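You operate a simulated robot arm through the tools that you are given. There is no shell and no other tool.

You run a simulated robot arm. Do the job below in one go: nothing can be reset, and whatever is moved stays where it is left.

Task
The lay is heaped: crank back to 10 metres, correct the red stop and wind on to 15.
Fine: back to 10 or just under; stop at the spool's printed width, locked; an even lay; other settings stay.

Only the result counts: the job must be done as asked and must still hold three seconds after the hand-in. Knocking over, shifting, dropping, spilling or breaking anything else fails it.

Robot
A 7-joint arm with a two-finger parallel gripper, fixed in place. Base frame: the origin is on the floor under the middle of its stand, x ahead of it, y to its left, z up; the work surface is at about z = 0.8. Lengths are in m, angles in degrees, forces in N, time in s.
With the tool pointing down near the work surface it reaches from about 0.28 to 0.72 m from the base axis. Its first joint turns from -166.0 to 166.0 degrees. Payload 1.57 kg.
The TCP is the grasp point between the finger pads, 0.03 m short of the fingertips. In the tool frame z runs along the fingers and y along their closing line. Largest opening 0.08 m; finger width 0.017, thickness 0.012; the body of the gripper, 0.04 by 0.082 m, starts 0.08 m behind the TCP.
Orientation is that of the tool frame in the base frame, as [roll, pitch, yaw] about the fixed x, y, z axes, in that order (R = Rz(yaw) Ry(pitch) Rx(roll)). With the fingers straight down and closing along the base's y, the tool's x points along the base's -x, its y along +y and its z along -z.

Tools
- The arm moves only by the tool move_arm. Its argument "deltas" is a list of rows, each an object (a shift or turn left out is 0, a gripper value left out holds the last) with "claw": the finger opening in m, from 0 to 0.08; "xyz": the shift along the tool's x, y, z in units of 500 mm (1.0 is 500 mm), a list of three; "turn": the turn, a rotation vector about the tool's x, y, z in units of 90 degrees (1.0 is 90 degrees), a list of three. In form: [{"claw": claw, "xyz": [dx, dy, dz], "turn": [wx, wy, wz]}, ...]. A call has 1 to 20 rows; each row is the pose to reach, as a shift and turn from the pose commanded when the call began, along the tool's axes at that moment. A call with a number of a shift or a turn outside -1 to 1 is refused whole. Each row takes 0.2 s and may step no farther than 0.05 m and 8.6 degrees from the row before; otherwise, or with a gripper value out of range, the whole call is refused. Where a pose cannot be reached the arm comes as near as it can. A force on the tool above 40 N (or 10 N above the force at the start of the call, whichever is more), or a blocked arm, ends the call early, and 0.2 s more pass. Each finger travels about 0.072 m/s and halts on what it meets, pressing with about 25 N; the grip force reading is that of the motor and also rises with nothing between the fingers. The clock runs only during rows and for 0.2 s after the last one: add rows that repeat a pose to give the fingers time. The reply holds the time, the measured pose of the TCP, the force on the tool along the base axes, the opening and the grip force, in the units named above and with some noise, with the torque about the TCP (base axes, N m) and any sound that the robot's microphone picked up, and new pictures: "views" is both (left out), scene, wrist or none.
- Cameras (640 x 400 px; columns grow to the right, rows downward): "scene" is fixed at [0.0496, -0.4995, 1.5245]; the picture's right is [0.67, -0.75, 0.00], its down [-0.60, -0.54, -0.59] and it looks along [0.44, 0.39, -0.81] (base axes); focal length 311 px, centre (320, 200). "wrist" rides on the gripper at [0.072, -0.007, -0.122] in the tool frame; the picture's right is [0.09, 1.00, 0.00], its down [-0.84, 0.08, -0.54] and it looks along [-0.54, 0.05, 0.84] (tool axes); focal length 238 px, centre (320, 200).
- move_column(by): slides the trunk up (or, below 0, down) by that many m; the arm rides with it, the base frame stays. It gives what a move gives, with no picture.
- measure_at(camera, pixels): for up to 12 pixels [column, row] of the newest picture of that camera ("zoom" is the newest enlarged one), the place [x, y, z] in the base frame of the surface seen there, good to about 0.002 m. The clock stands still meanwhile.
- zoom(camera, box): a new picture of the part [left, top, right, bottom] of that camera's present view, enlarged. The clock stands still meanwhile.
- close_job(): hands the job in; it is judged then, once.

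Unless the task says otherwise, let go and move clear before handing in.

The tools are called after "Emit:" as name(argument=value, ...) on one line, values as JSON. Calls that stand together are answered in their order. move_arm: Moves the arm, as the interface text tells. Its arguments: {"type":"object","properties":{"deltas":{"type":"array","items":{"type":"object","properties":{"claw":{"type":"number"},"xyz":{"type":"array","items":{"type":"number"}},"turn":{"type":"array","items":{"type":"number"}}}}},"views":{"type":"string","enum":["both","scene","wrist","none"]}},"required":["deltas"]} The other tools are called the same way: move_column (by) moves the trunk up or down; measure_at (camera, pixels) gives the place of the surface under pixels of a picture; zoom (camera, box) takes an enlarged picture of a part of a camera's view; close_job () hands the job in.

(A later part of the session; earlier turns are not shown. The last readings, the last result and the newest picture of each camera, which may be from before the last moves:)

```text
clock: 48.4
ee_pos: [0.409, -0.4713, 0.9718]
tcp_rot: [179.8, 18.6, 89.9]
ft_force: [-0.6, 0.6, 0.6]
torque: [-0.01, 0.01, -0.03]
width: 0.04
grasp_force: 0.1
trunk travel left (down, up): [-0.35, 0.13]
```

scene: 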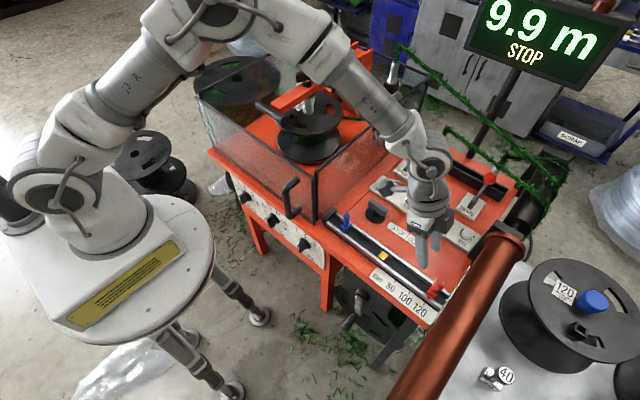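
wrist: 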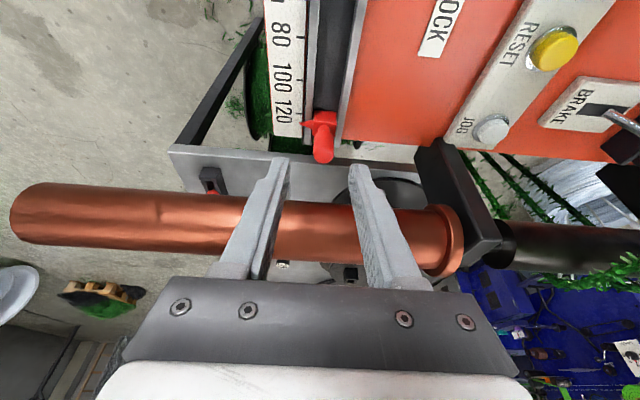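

The red pin is at wrist (323,140), nicely between the fingers' lines. I measure it and its surroundings.

Emit:
zoom(camera="wrist", box=[260, 60, 380, 180])

Emit:
measure_at(camera="wrist", pixels=[[323, 155], [323, 145], [323, 130], [314, 145], [332, 145], [304, 122], [312, 120], [333, 118], [300, 121], [294, 89], [355, 205], [310, 200]])

```text
3.33 times, centred on (320, 120) of wrist
```

zoom: 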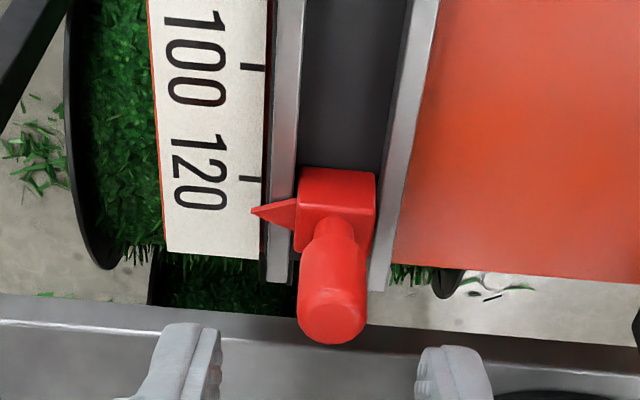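

```text
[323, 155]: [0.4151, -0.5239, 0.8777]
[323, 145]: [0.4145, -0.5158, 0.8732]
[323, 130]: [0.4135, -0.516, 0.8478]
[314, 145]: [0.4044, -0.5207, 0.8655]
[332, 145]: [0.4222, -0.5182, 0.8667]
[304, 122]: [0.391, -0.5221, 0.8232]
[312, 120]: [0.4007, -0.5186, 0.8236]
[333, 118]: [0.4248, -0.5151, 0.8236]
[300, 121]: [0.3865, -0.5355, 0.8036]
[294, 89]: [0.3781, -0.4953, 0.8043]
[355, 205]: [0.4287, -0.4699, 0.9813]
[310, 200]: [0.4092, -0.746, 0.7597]
```

Pin centre is about (0.4135,−0.5245), top z 0.878. I descend along the tilted finger line to grip height z≈0.868 and close on the pin.

Emit:
move_arm(deltas=[{"xyz": [-0.0346, 0.009, 0.04]}, {"xyz": [-0.0346, 0.009, 0.12]}, {"xyz": [-0.0346, 0.009, 0.19]}, {"xyz": [-0.0346, 0.009, 0.2308]}], views="both")

```text
clock: 49.4
ee_pos: [0.4148, -0.524, 0.8685]
tcp_rot: [179.9, 18.5, 89.9]
ft_force: [-0.4, 0.6, 0.2]
torque: [0.0, 0.02, 0.02]
width: 0.0401
grasp_force: 0.1
trunk travel left (down, up): [-0.35, 0.13]
```

scene: 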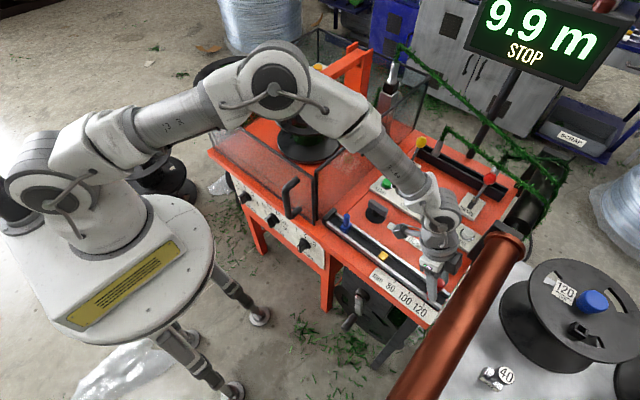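
wrist: 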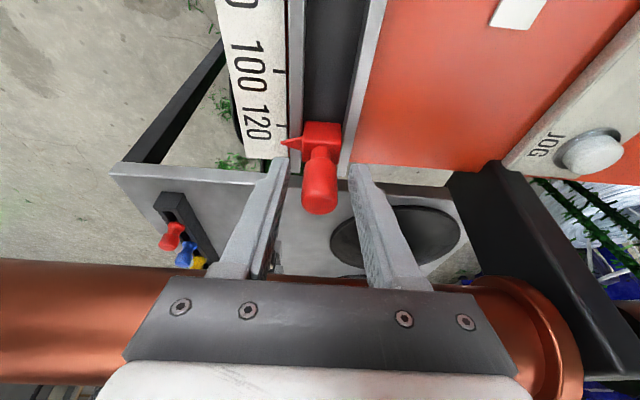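

The pin is between the finger pads (wrist (320,185)). I close and then try moving +y a few mm.

Emit:
move_arm(deltas=[{"claw": 0.0}, {"claw": 0.0}, {"claw": 0.0}], views="wrist")

```text
clock: 50.2
ee_pos: [0.415, -0.5228, 0.8672]
tcp_rot: [179.9, 18.5, 89.9]
ft_force: [0.8, -0.4, -0.4]
torque: [-0.36, 0.12, 0.01]
width: 0.0207
grasp_force: 34.4
trunk travel left (down, up): [-0.35, 0.13]
```

wrist: 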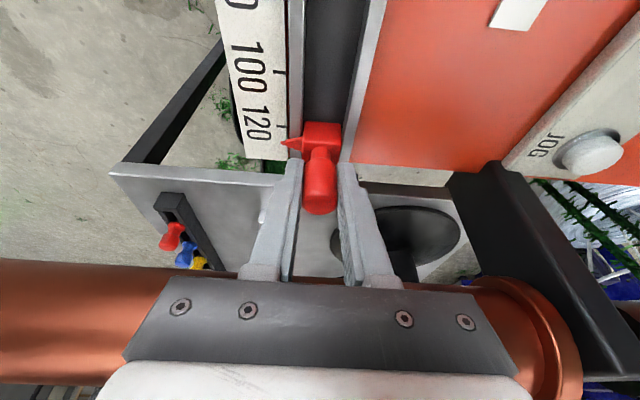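

Gripped at 20.7 mm with no side force. I nudge the stop +5 mm along the rail as a test.

Emit:
move_arm(deltas=[{"xyz": [0.0047, 0, -0.0016]}, {"xyz": [0.0095, 0, -0.0032]}], views="wrist")

```text
clock: 50.8
ee_pos: [0.4151, -0.518, 0.8666]
tcp_rot: [179.9, 18.5, 90.0]
ft_force: [-1.3, 0.1, -3.5]
torque: [-1.03, 0.12, 0.03]
width: 0.0205
grasp_force: 34.4
trunk travel left (down, up): [-0.35, 0.13]
```

wrist: 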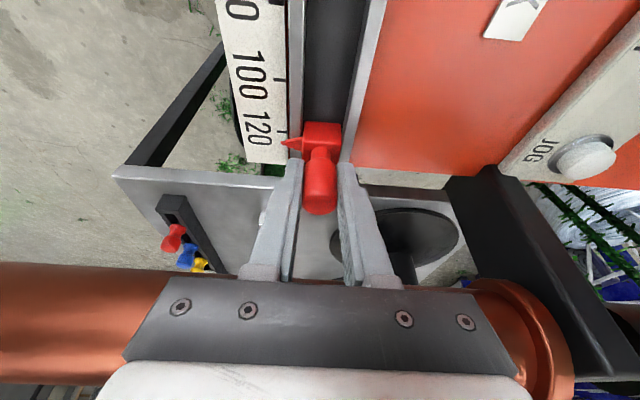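

The stop slides freely (≈3 N) so it is unlocked. I move it another +33 mm toward 100.

Emit:
move_arm(deltas=[{"xyz": [0.0125, 0, -0.0042]}, {"xyz": [0.025, 0, -0.0084]}, {"xyz": [0.0375, 0, -0.0127]}, {"xyz": [0.05, 0, -0.0169]}, {"xyz": [0.0626, 0, -0.0211]}], views="both")

Emit:
zoom(camera="wrist", box=[240, 90, 360, 180])

Emit:
zoom(camera="scene", box=[390, 260, 440, 310])

```text
clock: 52.0
ee_pos: [0.4154, -0.4851, 0.8688]
tcp_rot: [179.9, 18.5, 89.7]
ft_force: [-6.2, 1.1, -0.7]
torque: [-0.05, 0.22, -0.13]
width: 0.0206
grasp_force: 33.9
trunk travel left (down, up): [-0.35, 0.13]
```

scene: 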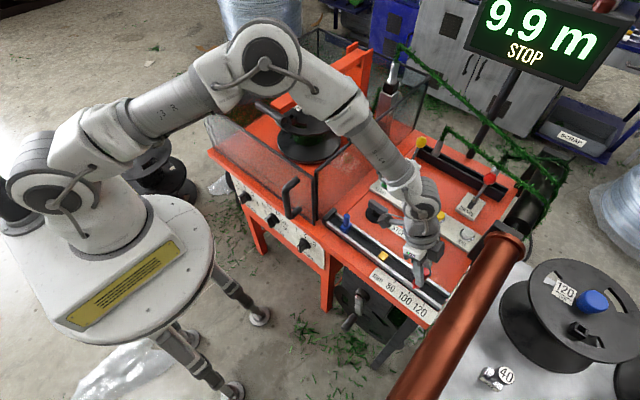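
wrist: 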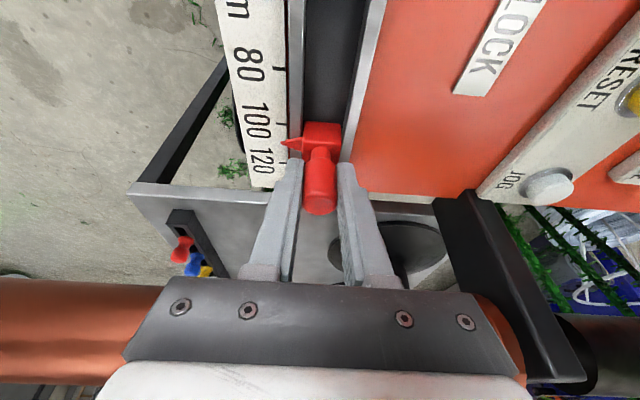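

```text
4.44 times, centred on (300, 135) of wrist
```

zoom: 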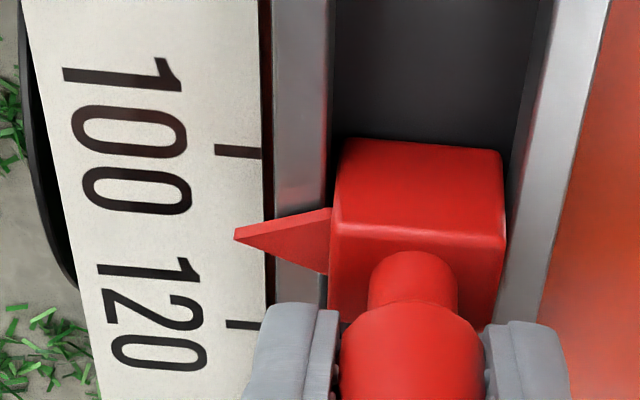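

```text
8.00 times, centred on (415, 285) of scene
```

zoom: 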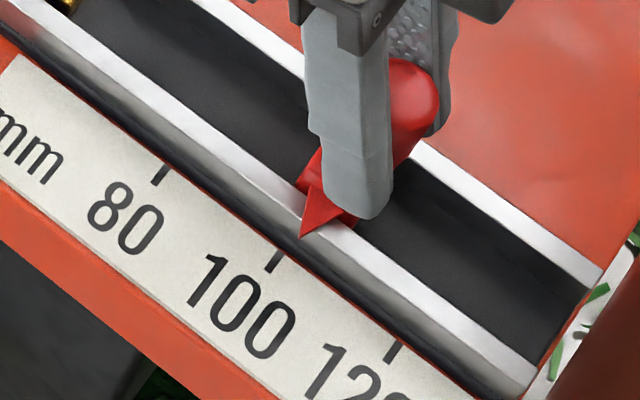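

The pointer is near 100 but parallax hides the exact value, so I measure the tip and the ticks.

Emit:
measure_at(camera="zoom", pixels=[[305, 232], [303, 235], [310, 225], [312, 215], [275, 260], [270, 268], [393, 350], [160, 175], [320, 180], [330, 210]])

Emit:
measure_at(camera="wrist", pixels=[[282.5, 142], [285, 142], [290, 142], [284, 124], [284, 163], [306, 130], [318, 130], [338, 130], [308, 145], [336, 146]])

```text
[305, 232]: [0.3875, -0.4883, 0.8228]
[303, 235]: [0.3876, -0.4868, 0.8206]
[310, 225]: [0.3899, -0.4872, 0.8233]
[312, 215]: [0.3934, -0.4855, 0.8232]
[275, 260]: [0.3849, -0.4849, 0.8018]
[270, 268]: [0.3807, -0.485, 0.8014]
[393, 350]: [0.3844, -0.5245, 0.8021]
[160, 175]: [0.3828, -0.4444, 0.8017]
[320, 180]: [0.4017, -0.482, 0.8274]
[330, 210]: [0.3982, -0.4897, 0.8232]
```

```text
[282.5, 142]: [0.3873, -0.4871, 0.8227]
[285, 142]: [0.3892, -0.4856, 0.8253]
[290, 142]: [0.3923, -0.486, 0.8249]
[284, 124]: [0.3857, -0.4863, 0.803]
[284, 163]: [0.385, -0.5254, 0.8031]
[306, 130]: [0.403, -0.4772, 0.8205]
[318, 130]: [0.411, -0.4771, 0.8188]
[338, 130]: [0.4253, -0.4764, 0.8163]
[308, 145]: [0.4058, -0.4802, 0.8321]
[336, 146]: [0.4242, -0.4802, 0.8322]
```

The tip is at y ≈ −0.4873 and the 100 tick at −0.4850, so I move another +2.5 mm.

Emit:
move_arm(deltas=[{"xyz": [0.0024, 0, -0.0008]}, {"xyz": [0.0047, 0, -0.0016]}], views="both")

Emit:
zoom(camera="scene", box=[400, 272, 424, 296])

```text
clock: 52.6
ee_pos: [0.4146, -0.4824, 0.8672]
tcp_rot: [179.9, 18.5, 89.9]
ft_force: [-6.5, -1.6, -3.4]
torque: [0.44, 0.15, -0.02]
width: 0.0204
grasp_force: 33.6
trunk travel left (down, up): [-0.35, 0.13]
```

scene: 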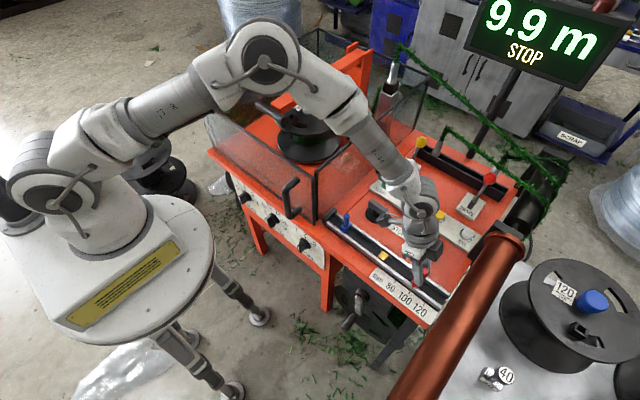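
wrist: 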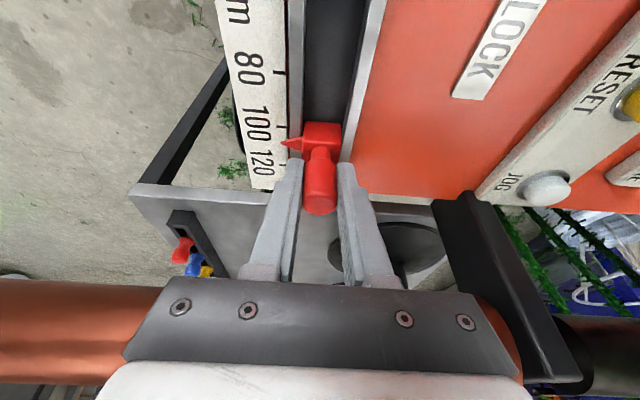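

```text
16.00 times, centred on (412, 284) of scene
```

zoom: 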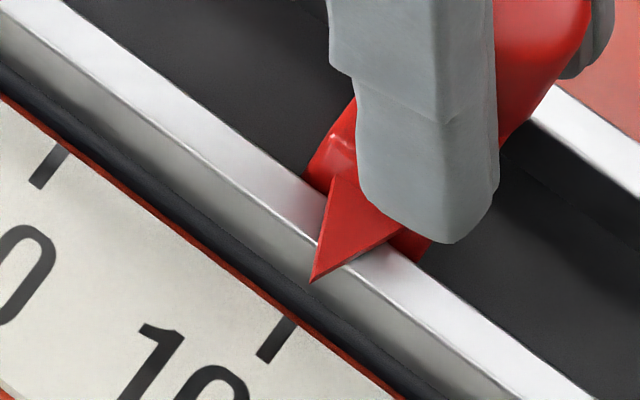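

Emit:
measure_at(camera="zoom", pixels=[[315, 275], [318, 270], [322, 260], [330, 250], [335, 230], [325, 262], [278, 335], [268, 352], [48, 165], [40, 180]])

Emit:
measure_at(camera="wrist", pixels=[[282.5, 142], [284, 142], [286, 142], [288, 142], [291, 142], [284, 125], [281, 125], [284, 164], [284, 86], [308, 145], [336, 146]])

```text
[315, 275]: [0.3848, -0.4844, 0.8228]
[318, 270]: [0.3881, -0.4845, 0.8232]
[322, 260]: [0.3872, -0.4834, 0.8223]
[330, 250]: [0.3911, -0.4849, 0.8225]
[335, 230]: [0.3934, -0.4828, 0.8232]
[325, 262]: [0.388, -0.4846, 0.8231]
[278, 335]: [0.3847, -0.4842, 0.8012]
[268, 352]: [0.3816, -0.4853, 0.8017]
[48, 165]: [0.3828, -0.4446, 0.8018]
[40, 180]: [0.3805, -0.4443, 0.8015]
```

```text
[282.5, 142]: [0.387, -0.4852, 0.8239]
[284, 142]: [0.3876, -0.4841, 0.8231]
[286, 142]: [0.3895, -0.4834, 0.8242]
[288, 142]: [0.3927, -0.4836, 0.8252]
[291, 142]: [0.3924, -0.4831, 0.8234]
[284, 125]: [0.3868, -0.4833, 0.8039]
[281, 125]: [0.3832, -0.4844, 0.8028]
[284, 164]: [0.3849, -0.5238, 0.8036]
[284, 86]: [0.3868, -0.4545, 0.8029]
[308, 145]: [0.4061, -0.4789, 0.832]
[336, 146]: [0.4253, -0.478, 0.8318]
```

The tip is now at y ≈ −0.4845 against the 100 tick at −0.4848 — on the mark. I open the fingers and back off along the finger line.

Emit:
move_arm(deltas=[{"claw": 0.04}, {"claw": 0.04}, {"claw": 0.04}, {"xyz": [0, 0, -0.06]}, {"xyz": [0, 0, -0.14]}, {"xyz": [0, 0, -0.22]}, {"xyz": [0, 0, -0.3]}], views="both")

Emit:
zoom(camera="scene", box=[400, 262, 432, 302])

```text
clock: 54.2
ee_pos: [0.4135, -0.433, 1.0129]
tcp_rot: [180.0, 18.6, 89.8]
ft_force: [0.4, -0.2, 0.1]
torque: [0.02, -0.01, -0.01]
width: 0.0398
grasp_force: 0.1
trunk travel left (down, up): [-0.35, 0.13]
```

scene: 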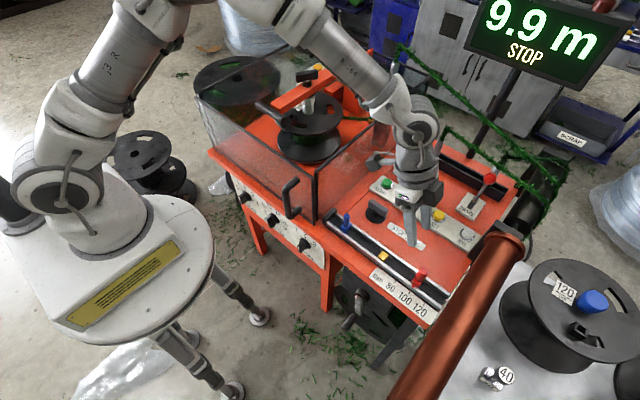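
wrist: 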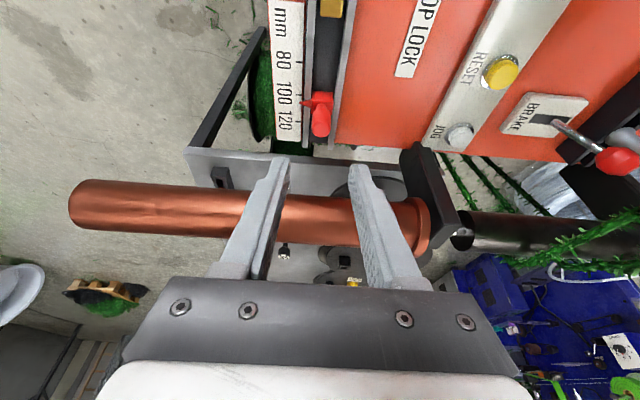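

```text
10.00 times, centred on (416, 282) of scene
```

zoom: 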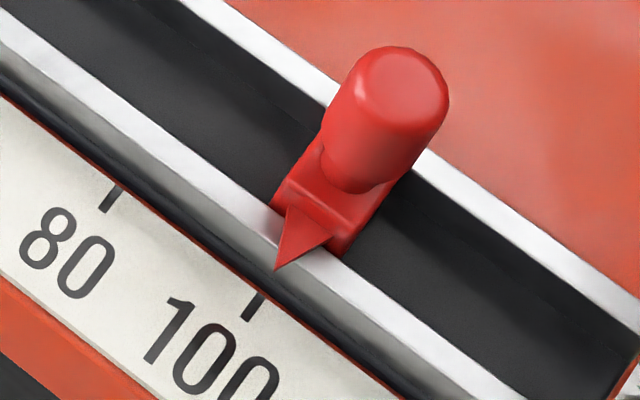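

Emit:
measure_at(camera="zoom", pixels=[[278, 265], [280, 260], [283, 255], [287, 245], [292, 240], [285, 250], [258, 298], [250, 310], [110, 195], [104, 207]])

Emit:
zoom(camera="wrist", box=[270, 70, 350, 150])

```text
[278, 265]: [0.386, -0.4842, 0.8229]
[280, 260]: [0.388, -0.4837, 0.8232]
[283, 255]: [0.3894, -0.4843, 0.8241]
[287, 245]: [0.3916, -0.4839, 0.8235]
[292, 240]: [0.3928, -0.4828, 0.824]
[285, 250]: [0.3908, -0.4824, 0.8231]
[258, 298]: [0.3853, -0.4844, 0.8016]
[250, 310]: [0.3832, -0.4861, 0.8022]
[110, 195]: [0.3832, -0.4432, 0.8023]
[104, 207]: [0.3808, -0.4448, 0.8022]
```

```text
5.00 times, centred on (310, 110) of wrist
```

zoom: 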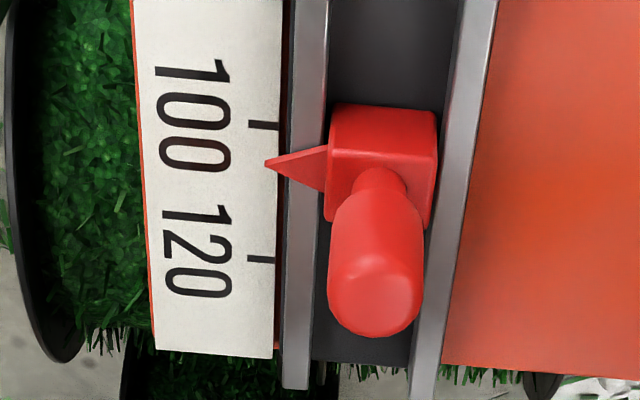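

The pointer stayed at the 100 mark (y ≈ −0.484 vs tick −0.485). Now I undo the tilt and swing back over the lock to turn it back, using the same orientation as when I left it.

Emit:
move_arm(deltas=[{"turn": [0, 0.0667, 0]}, {"turn": [0, 0.1333, 0]}, {"turn": [0, 0.205, 0]}], views="none")

Emit:
move_arm(deltas=[{"xyz": [0.022, 0.0165, -0.006], "turn": [0, 0, -0.0833]}, {"xyz": [0.045, 0.033, -0.012], "turn": [0, 0, -0.1667]}, {"xyz": [0.068, 0.05, -0.02], "turn": [0, 0, -0.25]}, {"xyz": [0.091, 0.066, -0.03], "turn": [0, 0, -0.3333]}, {"xyz": [0.114, 0.083, -0.04], "turn": [0, 0, -0.4167]}, {"xyz": [0.137, 0.1, -0.05], "turn": [0, 0, -0.5]}, {"xyz": [0.16, 0.117, -0.06], "turn": [0, 0, -0.5833]}, {"xyz": [0.183, 0.133, -0.07], "turn": [0, 0, -0.6667]}, {"xyz": [0.206, 0.15, -0.074], "turn": [0, 0, -0.75]}, {"xyz": [0.229, 0.167, -0.074], "turn": [0, 0, -0.8333]}, {"xyz": [0.252, 0.183, -0.074], "turn": [0, 0, -0.9167]}, {"xyz": [0.274, 0.2, -0.074], "turn": [0, 0, -1.0]}], views="none")

Emit:
move_arm(deltas=[{"turn": [0, 0, -0.0833]}, {"turn": [0, 0, -0.1667]}, {"turn": [0, 0, -0.25]}, {"turn": [0, 0, -0.3333]}, {"turn": [0, 0, -0.4167]}, {"turn": [0, 0, -0.5]}, {"turn": [0, 0, -0.5833]}, {"turn": [0, 0, -0.6667]}, {"turn": [0, 0, -0.75]}, {"turn": [0, 0, -0.8333]}, {"turn": [0, 0, -0.9167]}, {"turn": [0, 0, -1.0]}], views="both")

```text
clock: 55.0
ee_pos: [0.4133, -0.4334, 1.0117]
tcp_rot: [179.9, -0.2, 90.0]
ft_force: [-0.6, 0.2, 0.0]
torque: [-0.02, -0.01, 0.01]
width: 0.0401
grasp_force: 0.1
trunk travel left (down, up): [-0.35, 0.13]
```

```text
clock: 57.6
ee_pos: [0.5147, -0.2972, 1.0481]
tcp_rot: [-179.9, 0.1, -179.9]
ft_force: [1.1, 0.2, 0.5]
torque: [0.02, -0.03, -0.03]
width: 0.0397
grasp_force: 0.0
trunk travel left (down, up): [-0.35, 0.13]
```

```text
clock: 60.2
ee_pos: [0.5162, -0.2992, 1.0482]
tcp_rot: [-179.8, -0.2, -89.9]
ft_force: [-0.9, -0.9, 0.5]
torque: [0.01, -0.01, -0.01]
width: 0.0401
grasp_force: 0.0
trunk travel left (down, up): [-0.35, 0.13]
```

scene: 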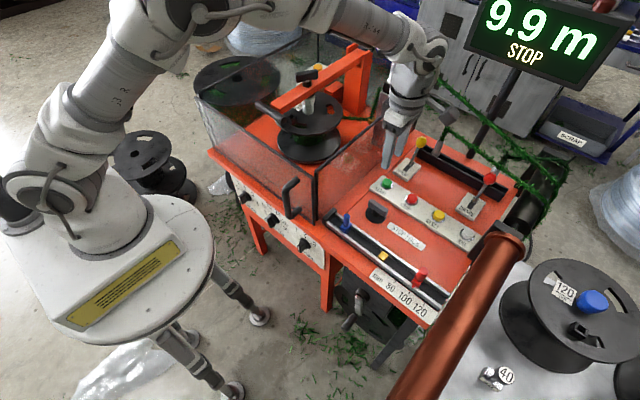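
wrist: 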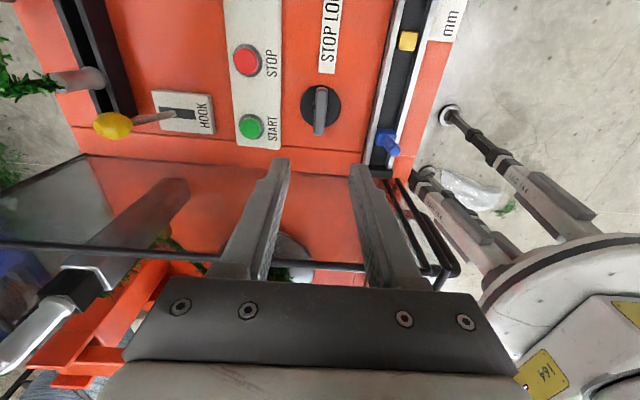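

I'm over the lock again with yaw −90; the bar shows at wrist (320,108). I measure it to centre the grip better this time.

Emit:
zoom(camera="wrist", box=[280, 70, 360, 140])

Emit:
measure_at(camera="wrist", pixels=[[321, 90], [320, 100], [320, 110], [319, 120], [319, 130], [315, 115], [324, 105], [301, 105], [340, 105], [321, 83]])

```text
5.71 times, centred on (320, 105) of wrist
```

zoom: 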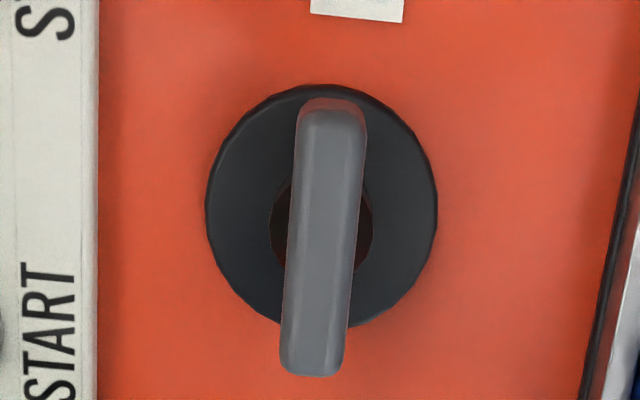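

```text
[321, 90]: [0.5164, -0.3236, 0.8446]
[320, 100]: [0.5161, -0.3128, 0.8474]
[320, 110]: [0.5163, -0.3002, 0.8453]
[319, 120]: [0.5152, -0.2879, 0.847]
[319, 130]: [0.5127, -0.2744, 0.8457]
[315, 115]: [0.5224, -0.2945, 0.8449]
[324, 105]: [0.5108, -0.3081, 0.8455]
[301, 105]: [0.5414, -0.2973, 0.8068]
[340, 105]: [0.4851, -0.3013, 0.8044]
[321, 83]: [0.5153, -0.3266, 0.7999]
```

The bar's centre is about (0.515,−0.298). I descend onto it and close.

Emit:
move_arm(deltas=[{"xyz": [-0.0034, 0.004, 0.08]}, {"xyz": [-0.0034, 0.004, 0.16]}, {"xyz": [-0.0034, 0.004, 0.24]}, {"xyz": [-0.0034, 0.004, 0.32]}, {"xyz": [-0.0034, 0.004, 0.38]}, {"xyz": [-0.0034, 0.004, 0.412]}, {"xyz": [-0.0034, 0.004, 0.412], "claw": 0.0}, {"xyz": [-0.0034, 0.004, 0.412], "claw": 0.0}, {"xyz": [-0.0034, 0.004, 0.412], "claw": 0.0}], views="wrist")

```text
clock: 62.2
ee_pos: [0.5159, -0.296, 0.8421]
tcp_rot: [-179.7, -0.1, -90.1]
ft_force: [16.3, -1.5, -4.1]
torque: [-0.89, 0.64, -0.05]
width: 0.0159
grasp_force: 31.6
trunk travel left (down, up): [-0.35, 0.13]
```

wrist: 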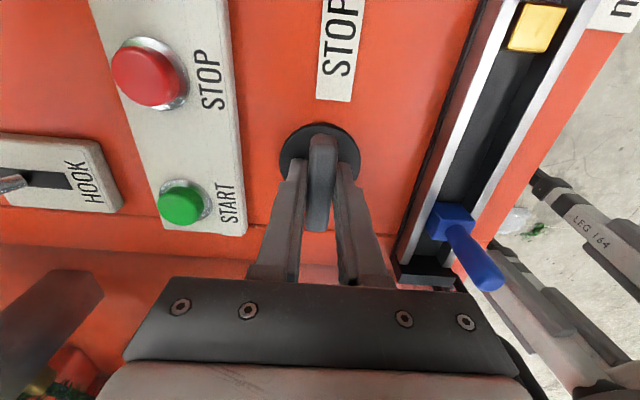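

Gripped with 16 N along x, so the pivot lies ~2–3 mm further +x. I shift the centre and turn the lock clockwise back toward the x direction.

Emit:
move_arm(deltas=[{"xyz": [-0.003, -0.005, 0]}, {"xyz": [-0.003, -0.005, 0], "turn": [0, 0, 0.07]}, {"xyz": [-0.003, -0.005, 0], "turn": [0, 0, 0.15]}, {"xyz": [-0.003, -0.005, 0], "turn": [0, 0, 0.23]}, {"xyz": [-0.003, -0.005, 0], "turn": [0, 0, 0.31]}, {"xyz": [-0.003, -0.005, 0], "turn": [0, 0, 0.39]}, {"xyz": [-0.003, -0.005, 0], "turn": [0, 0, 0.47]}], views="wrist")

```text
clock: 63.8
ee_pos: [0.5146, -0.2966, 0.8423]
tcp_rot: [-179.9, 0.0, -132.5]
ft_force: [-5.0, -8.4, 7.2]
torque: [-0.33, 0.87, -0.01]
width: 0.016
grasp_force: 31.7
trunk travel left (down, up): [-0.35, 0.13]
```

wrist: 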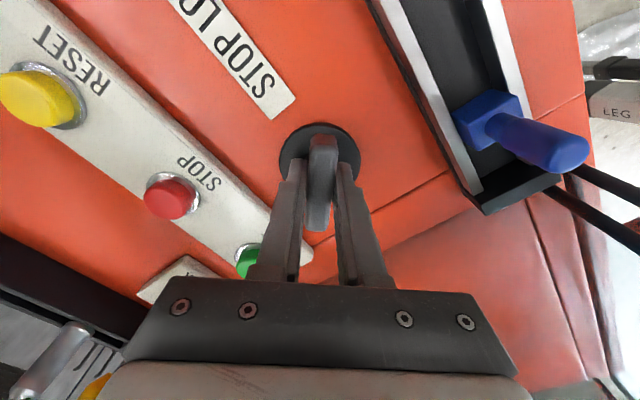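

The lock follows smoothly at −132°. I continue to just past 180° so that it comes fully back.

Emit:
move_arm(deltas=[{"turn": [0, 0, 0.08]}, {"turn": [0, 0, 0.16]}, {"turn": [0, 0, 0.24]}, {"turn": [0, 0, 0.32]}, {"turn": [0, 0, 0.4]}, {"turn": [0, 0, 0.47]}, {"turn": [0, 0, 0.53]}], views="wrist")

```text
clock: 65.4
ee_pos: [0.5145, -0.2952, 0.8423]
tcp_rot: [-180.0, 0.1, 179.8]
ft_force: [-19.2, -7.8, 12.5]
torque: [0.38, 0.05, 0.23]
width: 0.0157
grasp_force: 31.1
trunk travel left (down, up): [-0.35, 0.13]
```

wrist: 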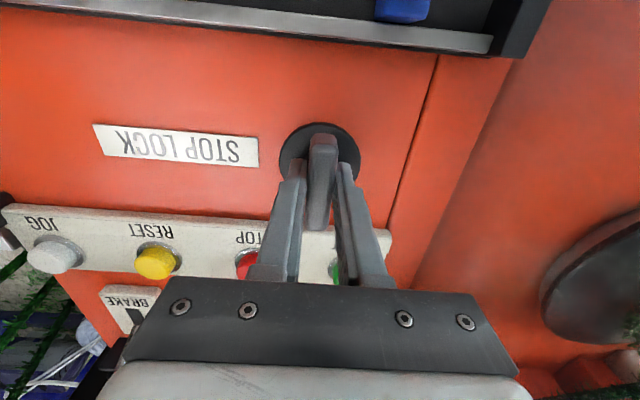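

Yaw is back at 179.8. I push 3° further to feel whether the lock is at its end stop.

Emit:
move_arm(deltas=[{"turn": [0, 0, 0.02]}, {"turn": [0, 0, 0.035]}], views="wrist")

```text
clock: 66.0
ee_pos: [0.5148, -0.2941, 0.8418]
tcp_rot: [-180.0, 0.2, 176.8]
ft_force: [-18.2, -7.1, 7.1]
torque: [-0.01, -0.17, 0.55]
width: 0.0167
grasp_force: 32.3
trunk travel left (down, up): [-0.35, 0.13]
```

wrist: 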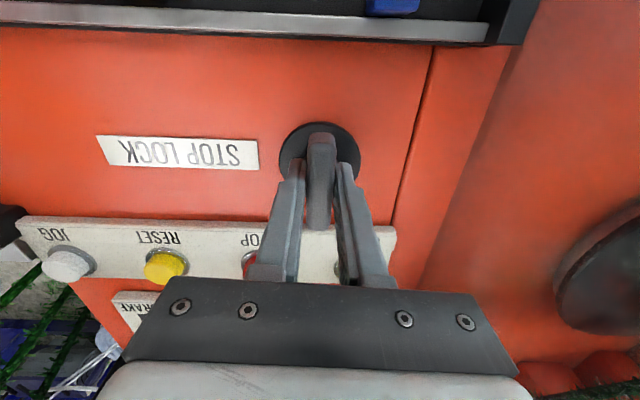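

Torque rose to 0.55 N·m and the pads spread, so the lock is at its end stop, fully back. I ease back 3°, release and rise.

Emit:
move_arm(deltas=[{"turn": [0, 0, -0.03]}, {"turn": [0, 0, -0.03], "claw": 0.04}, {"turn": [0, 0, -0.03], "claw": 0.04}, {"turn": [0, 0, -0.03], "claw": 0.04}, {"xyz": [0, 0, -0.06], "turn": [0, 0, -0.03]}, {"xyz": [0, 0, -0.14], "turn": [0, 0, -0.03]}, {"xyz": [0, 0, -0.22], "turn": [0, 0, -0.03]}], views="both")

Emit:
zoom(camera="wrist", box=[270, 80, 380, 180])

Emit:
zoom(camera="scene", box=[400, 262, 432, 302])

```text
clock: 67.6
ee_pos: [0.516, -0.2932, 0.9524]
tcp_rot: [-179.9, 0.1, 179.5]
ft_force: [-0.9, 1.0, 0.0]
torque: [-0.01, 0.0, -0.02]
width: 0.0399
grasp_force: 0.0
trunk travel left (down, up): [-0.35, 0.13]
```

scene: 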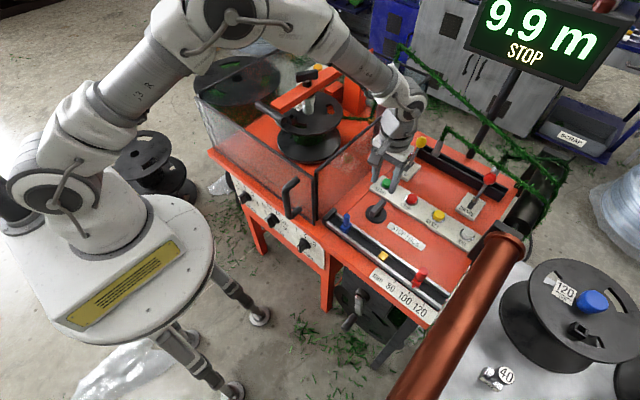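
wrist: 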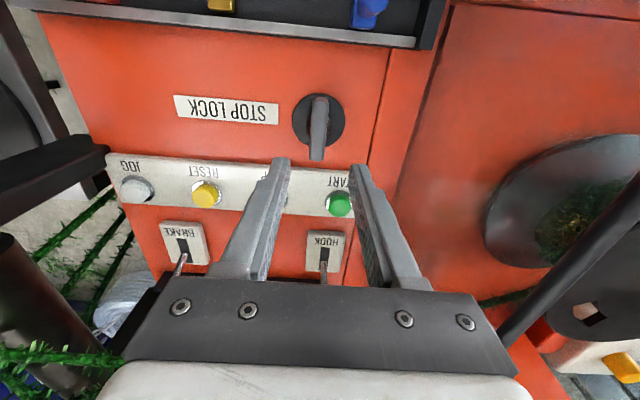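

```text
4.00 times, centred on (325, 130) of wrist
```

zoom: 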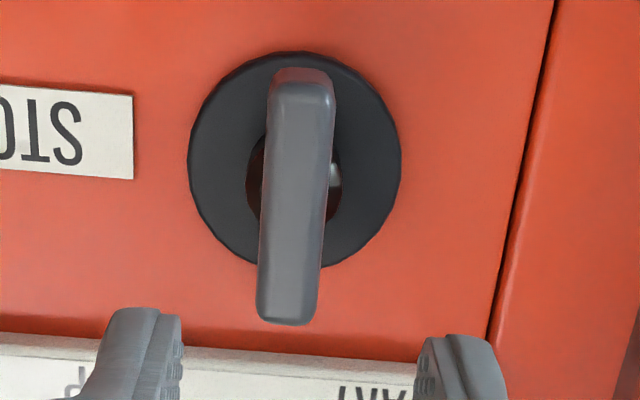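

```text
10.00 times, centred on (416, 282) of scene
```

zoom: 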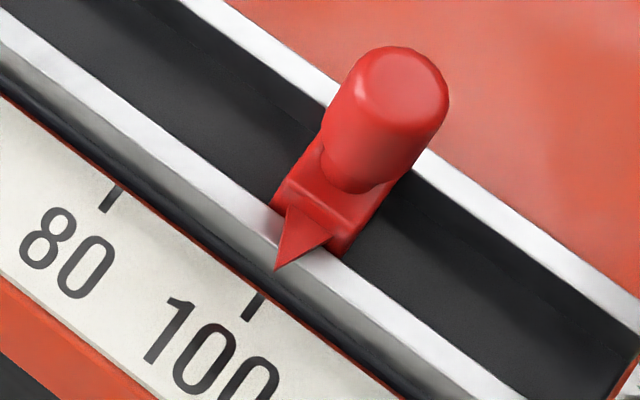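

The lock bar is back where it was and the red pointer still sits at 100. Before starting I want certainty about the METRES dial, so I take its 3D geometry from an enlarged scene view.

Emit:
zoom(camera="scene", box=[258, 205, 290, 225])

Emit:
measure_at(camera="zoom", pixels=[[185, 260], [195, 290], [208, 315], [230, 125], [277, 122], [362, 187], [430, 286], [443, 348], [237, 184], [245, 200], [290, 215], [300, 165]])

Emit:
measure_at(camera="zoom", pixels=[[215, 225], [190, 248], [245, 195], [285, 210], [260, 240], [240, 290], [300, 320], [230, 350], [255, 385], [320, 370], [400, 300], [380, 320]])

```text
16.00 times, centred on (274, 215) of scene
```

zoom: 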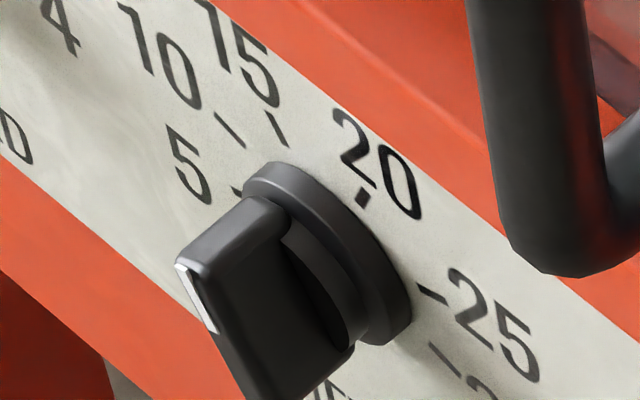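

```text
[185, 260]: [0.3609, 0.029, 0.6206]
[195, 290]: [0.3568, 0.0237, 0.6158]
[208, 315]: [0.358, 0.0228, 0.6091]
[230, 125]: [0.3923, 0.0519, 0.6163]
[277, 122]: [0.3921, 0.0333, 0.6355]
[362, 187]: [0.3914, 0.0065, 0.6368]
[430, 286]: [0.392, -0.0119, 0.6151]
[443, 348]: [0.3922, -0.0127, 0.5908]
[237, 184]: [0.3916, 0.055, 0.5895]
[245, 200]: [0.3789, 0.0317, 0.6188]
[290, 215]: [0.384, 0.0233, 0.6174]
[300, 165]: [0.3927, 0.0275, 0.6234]
```

```text
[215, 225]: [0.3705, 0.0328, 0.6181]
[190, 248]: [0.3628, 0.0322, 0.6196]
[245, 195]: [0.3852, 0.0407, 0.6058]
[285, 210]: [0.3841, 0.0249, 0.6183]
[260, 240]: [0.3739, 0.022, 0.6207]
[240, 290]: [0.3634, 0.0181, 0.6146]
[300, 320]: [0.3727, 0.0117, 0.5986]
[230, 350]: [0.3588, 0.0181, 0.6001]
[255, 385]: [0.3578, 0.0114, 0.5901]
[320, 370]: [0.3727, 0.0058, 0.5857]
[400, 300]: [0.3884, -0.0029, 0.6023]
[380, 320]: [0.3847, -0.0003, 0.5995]
```

From the 3D points the ticks sit at ±22°, ±67°, ±112° and the METRES bar points ~26° left of vertical, i.e. at 15, so START should wind to 15 by itself. I measure the START button exactly.

Emit:
zoom(camera="scene", box=[375, 170, 431, 210])

Emit:
measure_at(camera="scene", pixels=[[387, 183], [385, 184], [389, 183], [387, 187], [411, 199], [411, 202], [400, 192], [439, 214], [420, 160], [405, 170]])

Emit:
measure_at(camera="wrist", pixels=[[340, 203], [336, 203], [344, 203], [340, 210], [340, 198], [330, 203], [350, 204], [290, 190], [205, 195], [137, 188]])

```text
10.00 times, centred on (403, 190) of scene
```

zoom: 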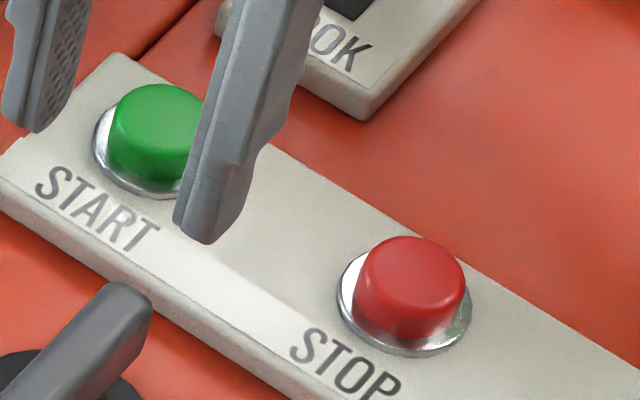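

```text
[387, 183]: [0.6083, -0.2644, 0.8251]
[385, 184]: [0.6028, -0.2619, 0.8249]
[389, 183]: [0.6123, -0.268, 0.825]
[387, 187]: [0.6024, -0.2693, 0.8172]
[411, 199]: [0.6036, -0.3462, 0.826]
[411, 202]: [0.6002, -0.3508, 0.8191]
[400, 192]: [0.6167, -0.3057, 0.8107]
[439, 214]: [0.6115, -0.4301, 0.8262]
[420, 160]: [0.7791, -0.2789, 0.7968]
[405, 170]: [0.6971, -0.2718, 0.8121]
```

```text
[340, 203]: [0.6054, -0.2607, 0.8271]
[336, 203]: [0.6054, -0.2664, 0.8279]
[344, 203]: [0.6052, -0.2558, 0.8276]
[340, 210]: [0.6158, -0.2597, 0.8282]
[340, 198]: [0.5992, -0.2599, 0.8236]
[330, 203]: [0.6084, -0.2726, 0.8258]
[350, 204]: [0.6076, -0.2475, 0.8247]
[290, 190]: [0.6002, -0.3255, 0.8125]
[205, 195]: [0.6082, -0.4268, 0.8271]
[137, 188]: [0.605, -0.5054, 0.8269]
```

START is at about (0.606,−0.264), top z 0.826. I close the fingers, lean the hand 10° away from the guard, and hover above START.

Emit:
move_arm(deltas=[{"xyz": [-0.04, 0.014, 0.0], "turn": [-0.05, 0, 0], "claw": 0.0}, {"xyz": [-0.09, 0.03, 0.02], "turn": [-0.111, 0, 0]}, {"xyz": [-0.14, 0.05, 0.06], "turn": [-0.111, 0, 0]}, {"xyz": [-0.18, 0.0624, 0.1], "turn": [-0.111, 0, 0]}, {"xyz": [-0.18, 0.0624, 0.1348], "turn": [-0.111, 0, 0]}], views="both")

```text
clock: 68.8
ee_pos: [0.6068, -0.2643, 0.8834]
tcp_rot: [170.1, 0.1, 179.6]
ft_force: [0.3, 0.7, -0.2]
torque: [-0.01, -0.02, 0.0]
width: 0.0
grasp_force: 21.3
trunk travel left (down, up): [-0.35, 0.13]
```

scene: 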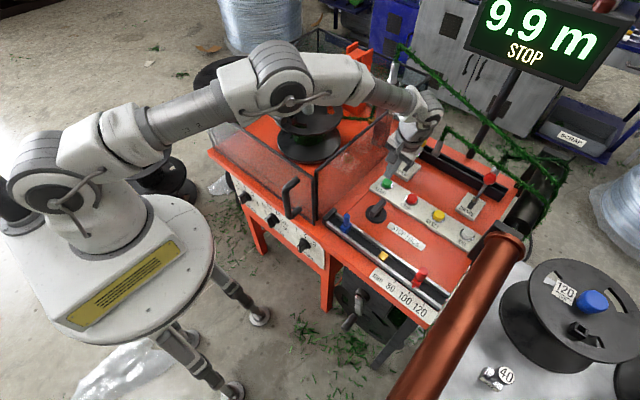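
wrist: 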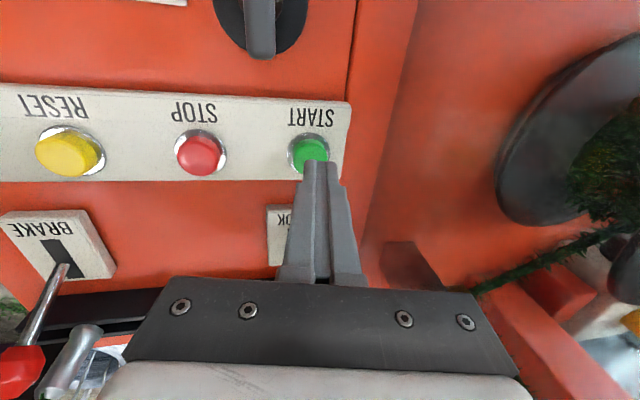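

The closed fingertips are right over START (wrist (310,155)). I press straight down and lift off again in one call.

Emit:
move_arm(deltas=[{"xyz": [0, -0.0053, 0.03]}, {"xyz": [0, -0.0078, 0.044]}, {"xyz": [0, -0.0092, 0.052]}, {"xyz": [0, -0.0106, 0.06]}, {"xyz": [0, -0.0078, 0.044]}, {"xyz": [0, -0.0026, 0.015]}], views="both")

```text
clock: 70.2
ee_pos: [0.6058, -0.2641, 0.8767]
tcp_rot: [170.1, 0.1, 179.5]
ft_force: [-0.4, -0.1, -0.6]
torque: [0.01, 0.0, 0.01]
width: 0.0001
grasp_force: 21.1
trunk travel left (down, up): [-0.35, 0.13]
```

scene: 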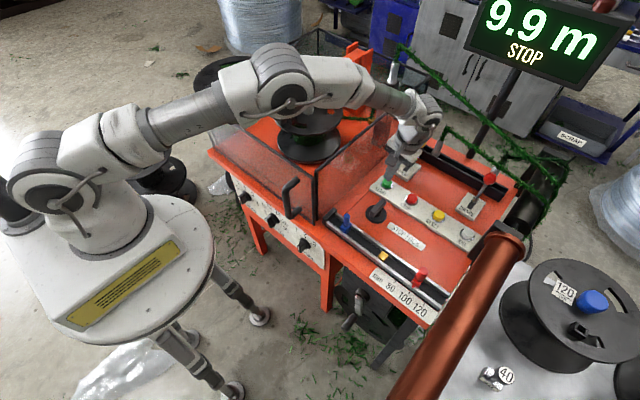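
wrist: 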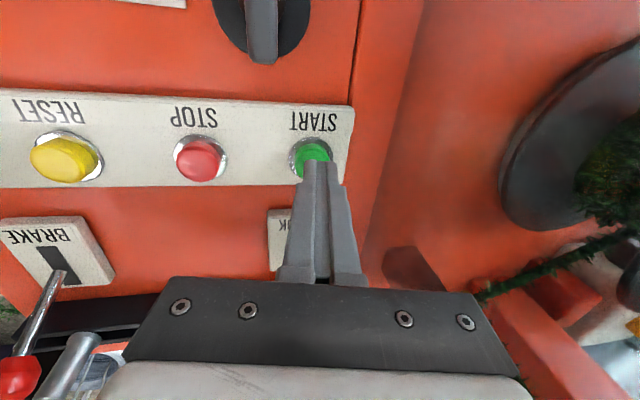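

Display still says STOP; I can't tell whether I touched the button. I press again but end the call at the bottom so I can read the contact force.

Emit:
move_arm(deltas=[{"xyz": [0, -0.0053, 0.03]}, {"xyz": [0, -0.0067, 0.038]}, {"xyz": [0, -0.0076, 0.043]}], views="both")

Emit:
zoom(camera="scene", box=[370, 160, 430, 200])

```text
clock: 71.0
ee_pos: [0.6055, -0.2641, 0.8559]
tcp_rot: [170.1, 0.2, 179.5]
ft_force: [0.5, -1.4, 1.1]
torque: [-0.02, 0.01, 0.02]
width: 0.0003
grasp_force: 21.1
trunk travel left (down, up): [-0.35, 0.13]
```

scene: 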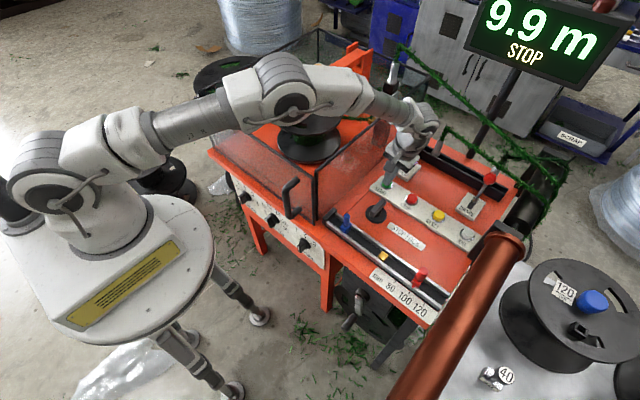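
wrist: 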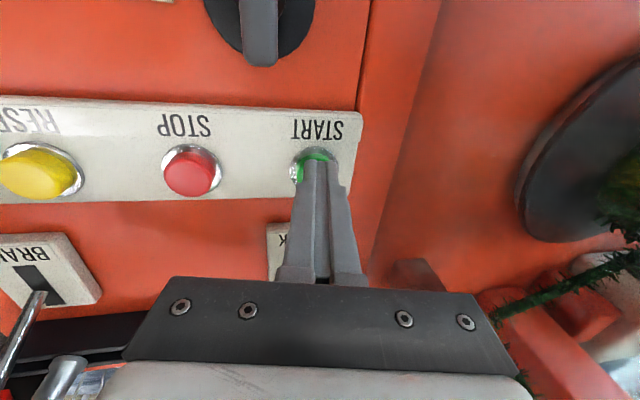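

```text
10.00 times, centred on (400, 180) of scene
```

zoom: 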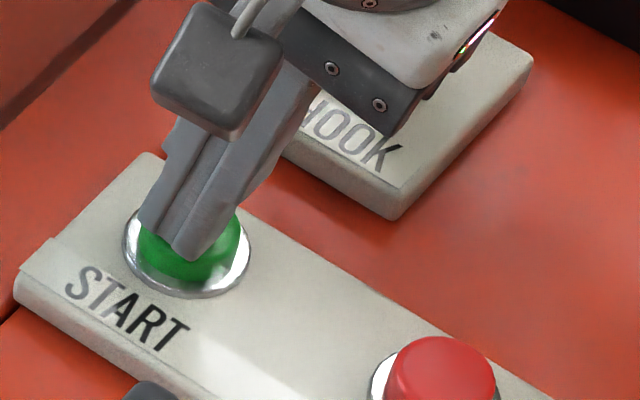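

The tip is just touching (1 N at TCP z 0.856), so the earlier press was only ~2 mm. I press 4 mm deeper and read.

Emit:
move_arm(deltas=[{"xyz": [0, -0.0007, 0.004]}, {"xyz": [0, -0.0014, 0.008]}], views="scene")

```text
clock: 71.6
ee_pos: [0.6064, -0.263, 0.8525]
tcp_rot: [170.1, 0.1, 179.5]
ft_force: [-0.7, -0.6, 2.9]
torque: [0.03, -0.04, 0.0]
width: 0.0
grasp_force: 21.0
trunk travel left (down, up): [-0.35, 0.13]
heard: click
```

scene: 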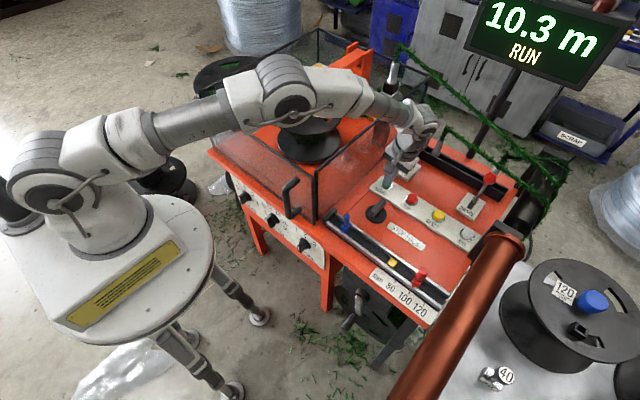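

Click heard and the display shows 10.3 m RUN; the yellow carriage moves. I lift off START and hover over STOP in case the automatic stop at 15 fails.

Emit:
move_arm(deltas=[{"xyz": [0, 0.007, -0.0394]}, {"xyz": [0, -0.076, -0.054]}, {"xyz": [0, -0.1595, -0.0688]}], views="both")

```text
clock: 72.4
ee_pos: [0.6033, -0.3484, 0.8728]
tcp_rot: [170.1, 0.1, 179.4]
ft_force: [0.0, -0.3, 0.4]
torque: [0.0, -0.01, -0.02]
width: 0.0001
grasp_force: 21.5
trunk travel left (down, up): [-0.35, 0.13]
```

scene: 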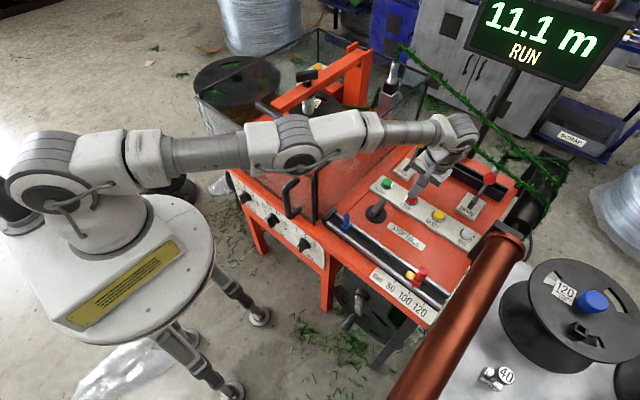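
wrist: 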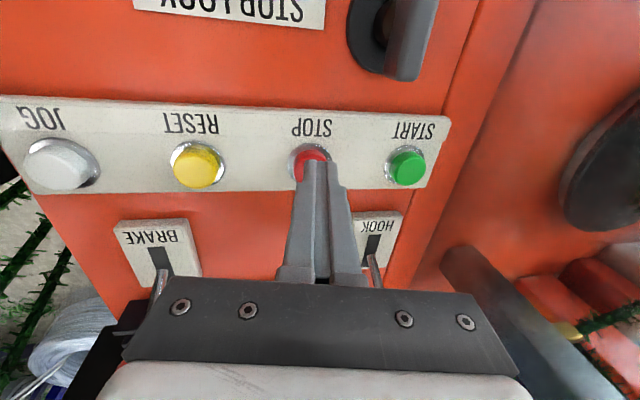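

Winding runs at about 1 m/s (11.1 m now), and I'm over STOP. I lower to just above the button and wait until about 13.7 m.

Emit:
move_arm(deltas=[{"xyz": [0, -0.0022, 0.012]}, {"xyz": [0, -0.0043, 0.0235]}, {"xyz": [0, -0.0043, 0.0235]}, {"xyz": [0, -0.0043, 0.0235]}, {"xyz": [0, -0.0043, 0.0235]}, {"xyz": [0, -0.0043, 0.0235]}, {"xyz": [0, -0.0043, 0.0235]}, {"xyz": [0, -0.0043, 0.0235]}, {"xyz": [0, -0.0043, 0.0235]}, {"xyz": [0, -0.0043, 0.0235]}, {"xyz": [0, -0.0043, 0.0235]}, {"xyz": [0, -0.0043, 0.0235]}], views="scene")

```text
clock: 75.0
ee_pos: [0.6023, -0.3481, 0.8599]
tcp_rot: [170.1, 0.0, 179.5]
ft_force: [0.9, 0.5, 0.4]
torque: [-0.02, 0.0, -0.01]
width: 0.0
grasp_force: 21.3
trunk travel left (down, up): [-0.35, 0.13]
```

scene: 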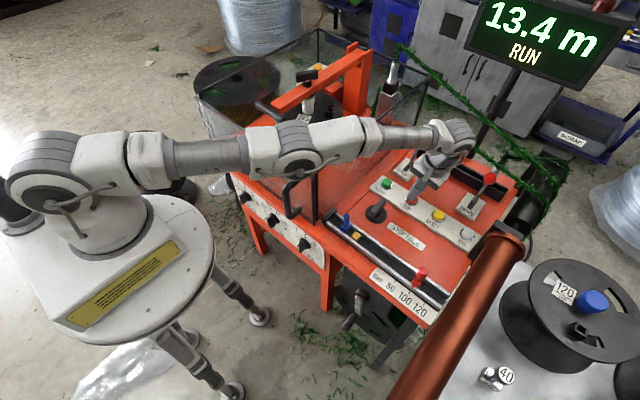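

13.4 m after 2.6 s (~0.89 m/s); the carriage has traversed back. I wait 1.4 s more to about 14.6 m, ready over STOP.

Emit:
move_arm(deltas=[{"xyz": [0, 0, 0]}, {"xyz": [0, 0, 0]}, {"xyz": [0, 0, 0]}, {"xyz": [0, 0, 0]}, {"xyz": [0, 0, 0]}, {"xyz": [0, 0, 0]}], views="scene")

```text
clock: 76.4
ee_pos: [0.6027, -0.3473, 0.8603]
tcp_rot: [170.2, 0.1, 179.6]
ft_force: [-0.4, -0.2, -0.5]
torque: [0.04, -0.01, -0.02]
width: 0.0
grasp_force: 21.1
trunk travel left (down, up): [-0.35, 0.13]
```

scene: 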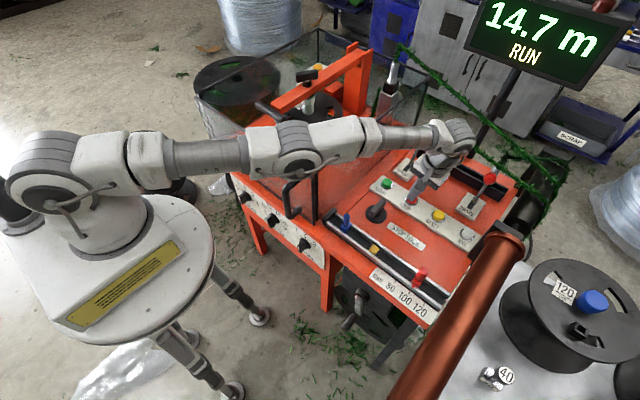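

14.7 m and still running. One more 0.4 s step should bring it to 15.0, where the dial should stop it.

Emit:
move_arm(deltas=[{"xyz": [0, 0, 0]}], views="scene")

```text
clock: 76.8
ee_pos: [0.6019, -0.347, 0.8609]
tcp_rot: [170.1, 0.2, 179.6]
ft_force: [-0.5, -0.1, 0.8]
torque: [-0.01, 0.0, -0.02]
width: 0.0
grasp_force: 21.0
trunk travel left (down, up): [-0.35, 0.13]
```

scene: 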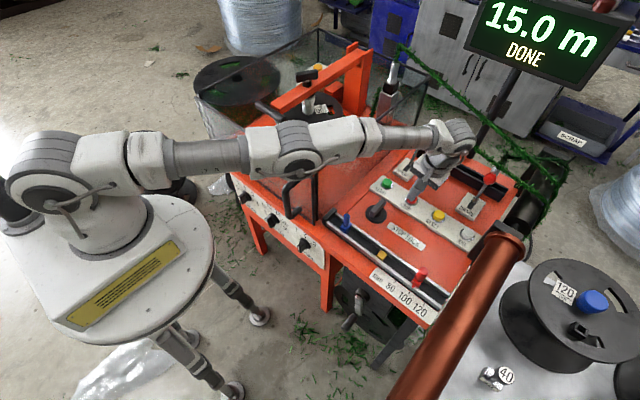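

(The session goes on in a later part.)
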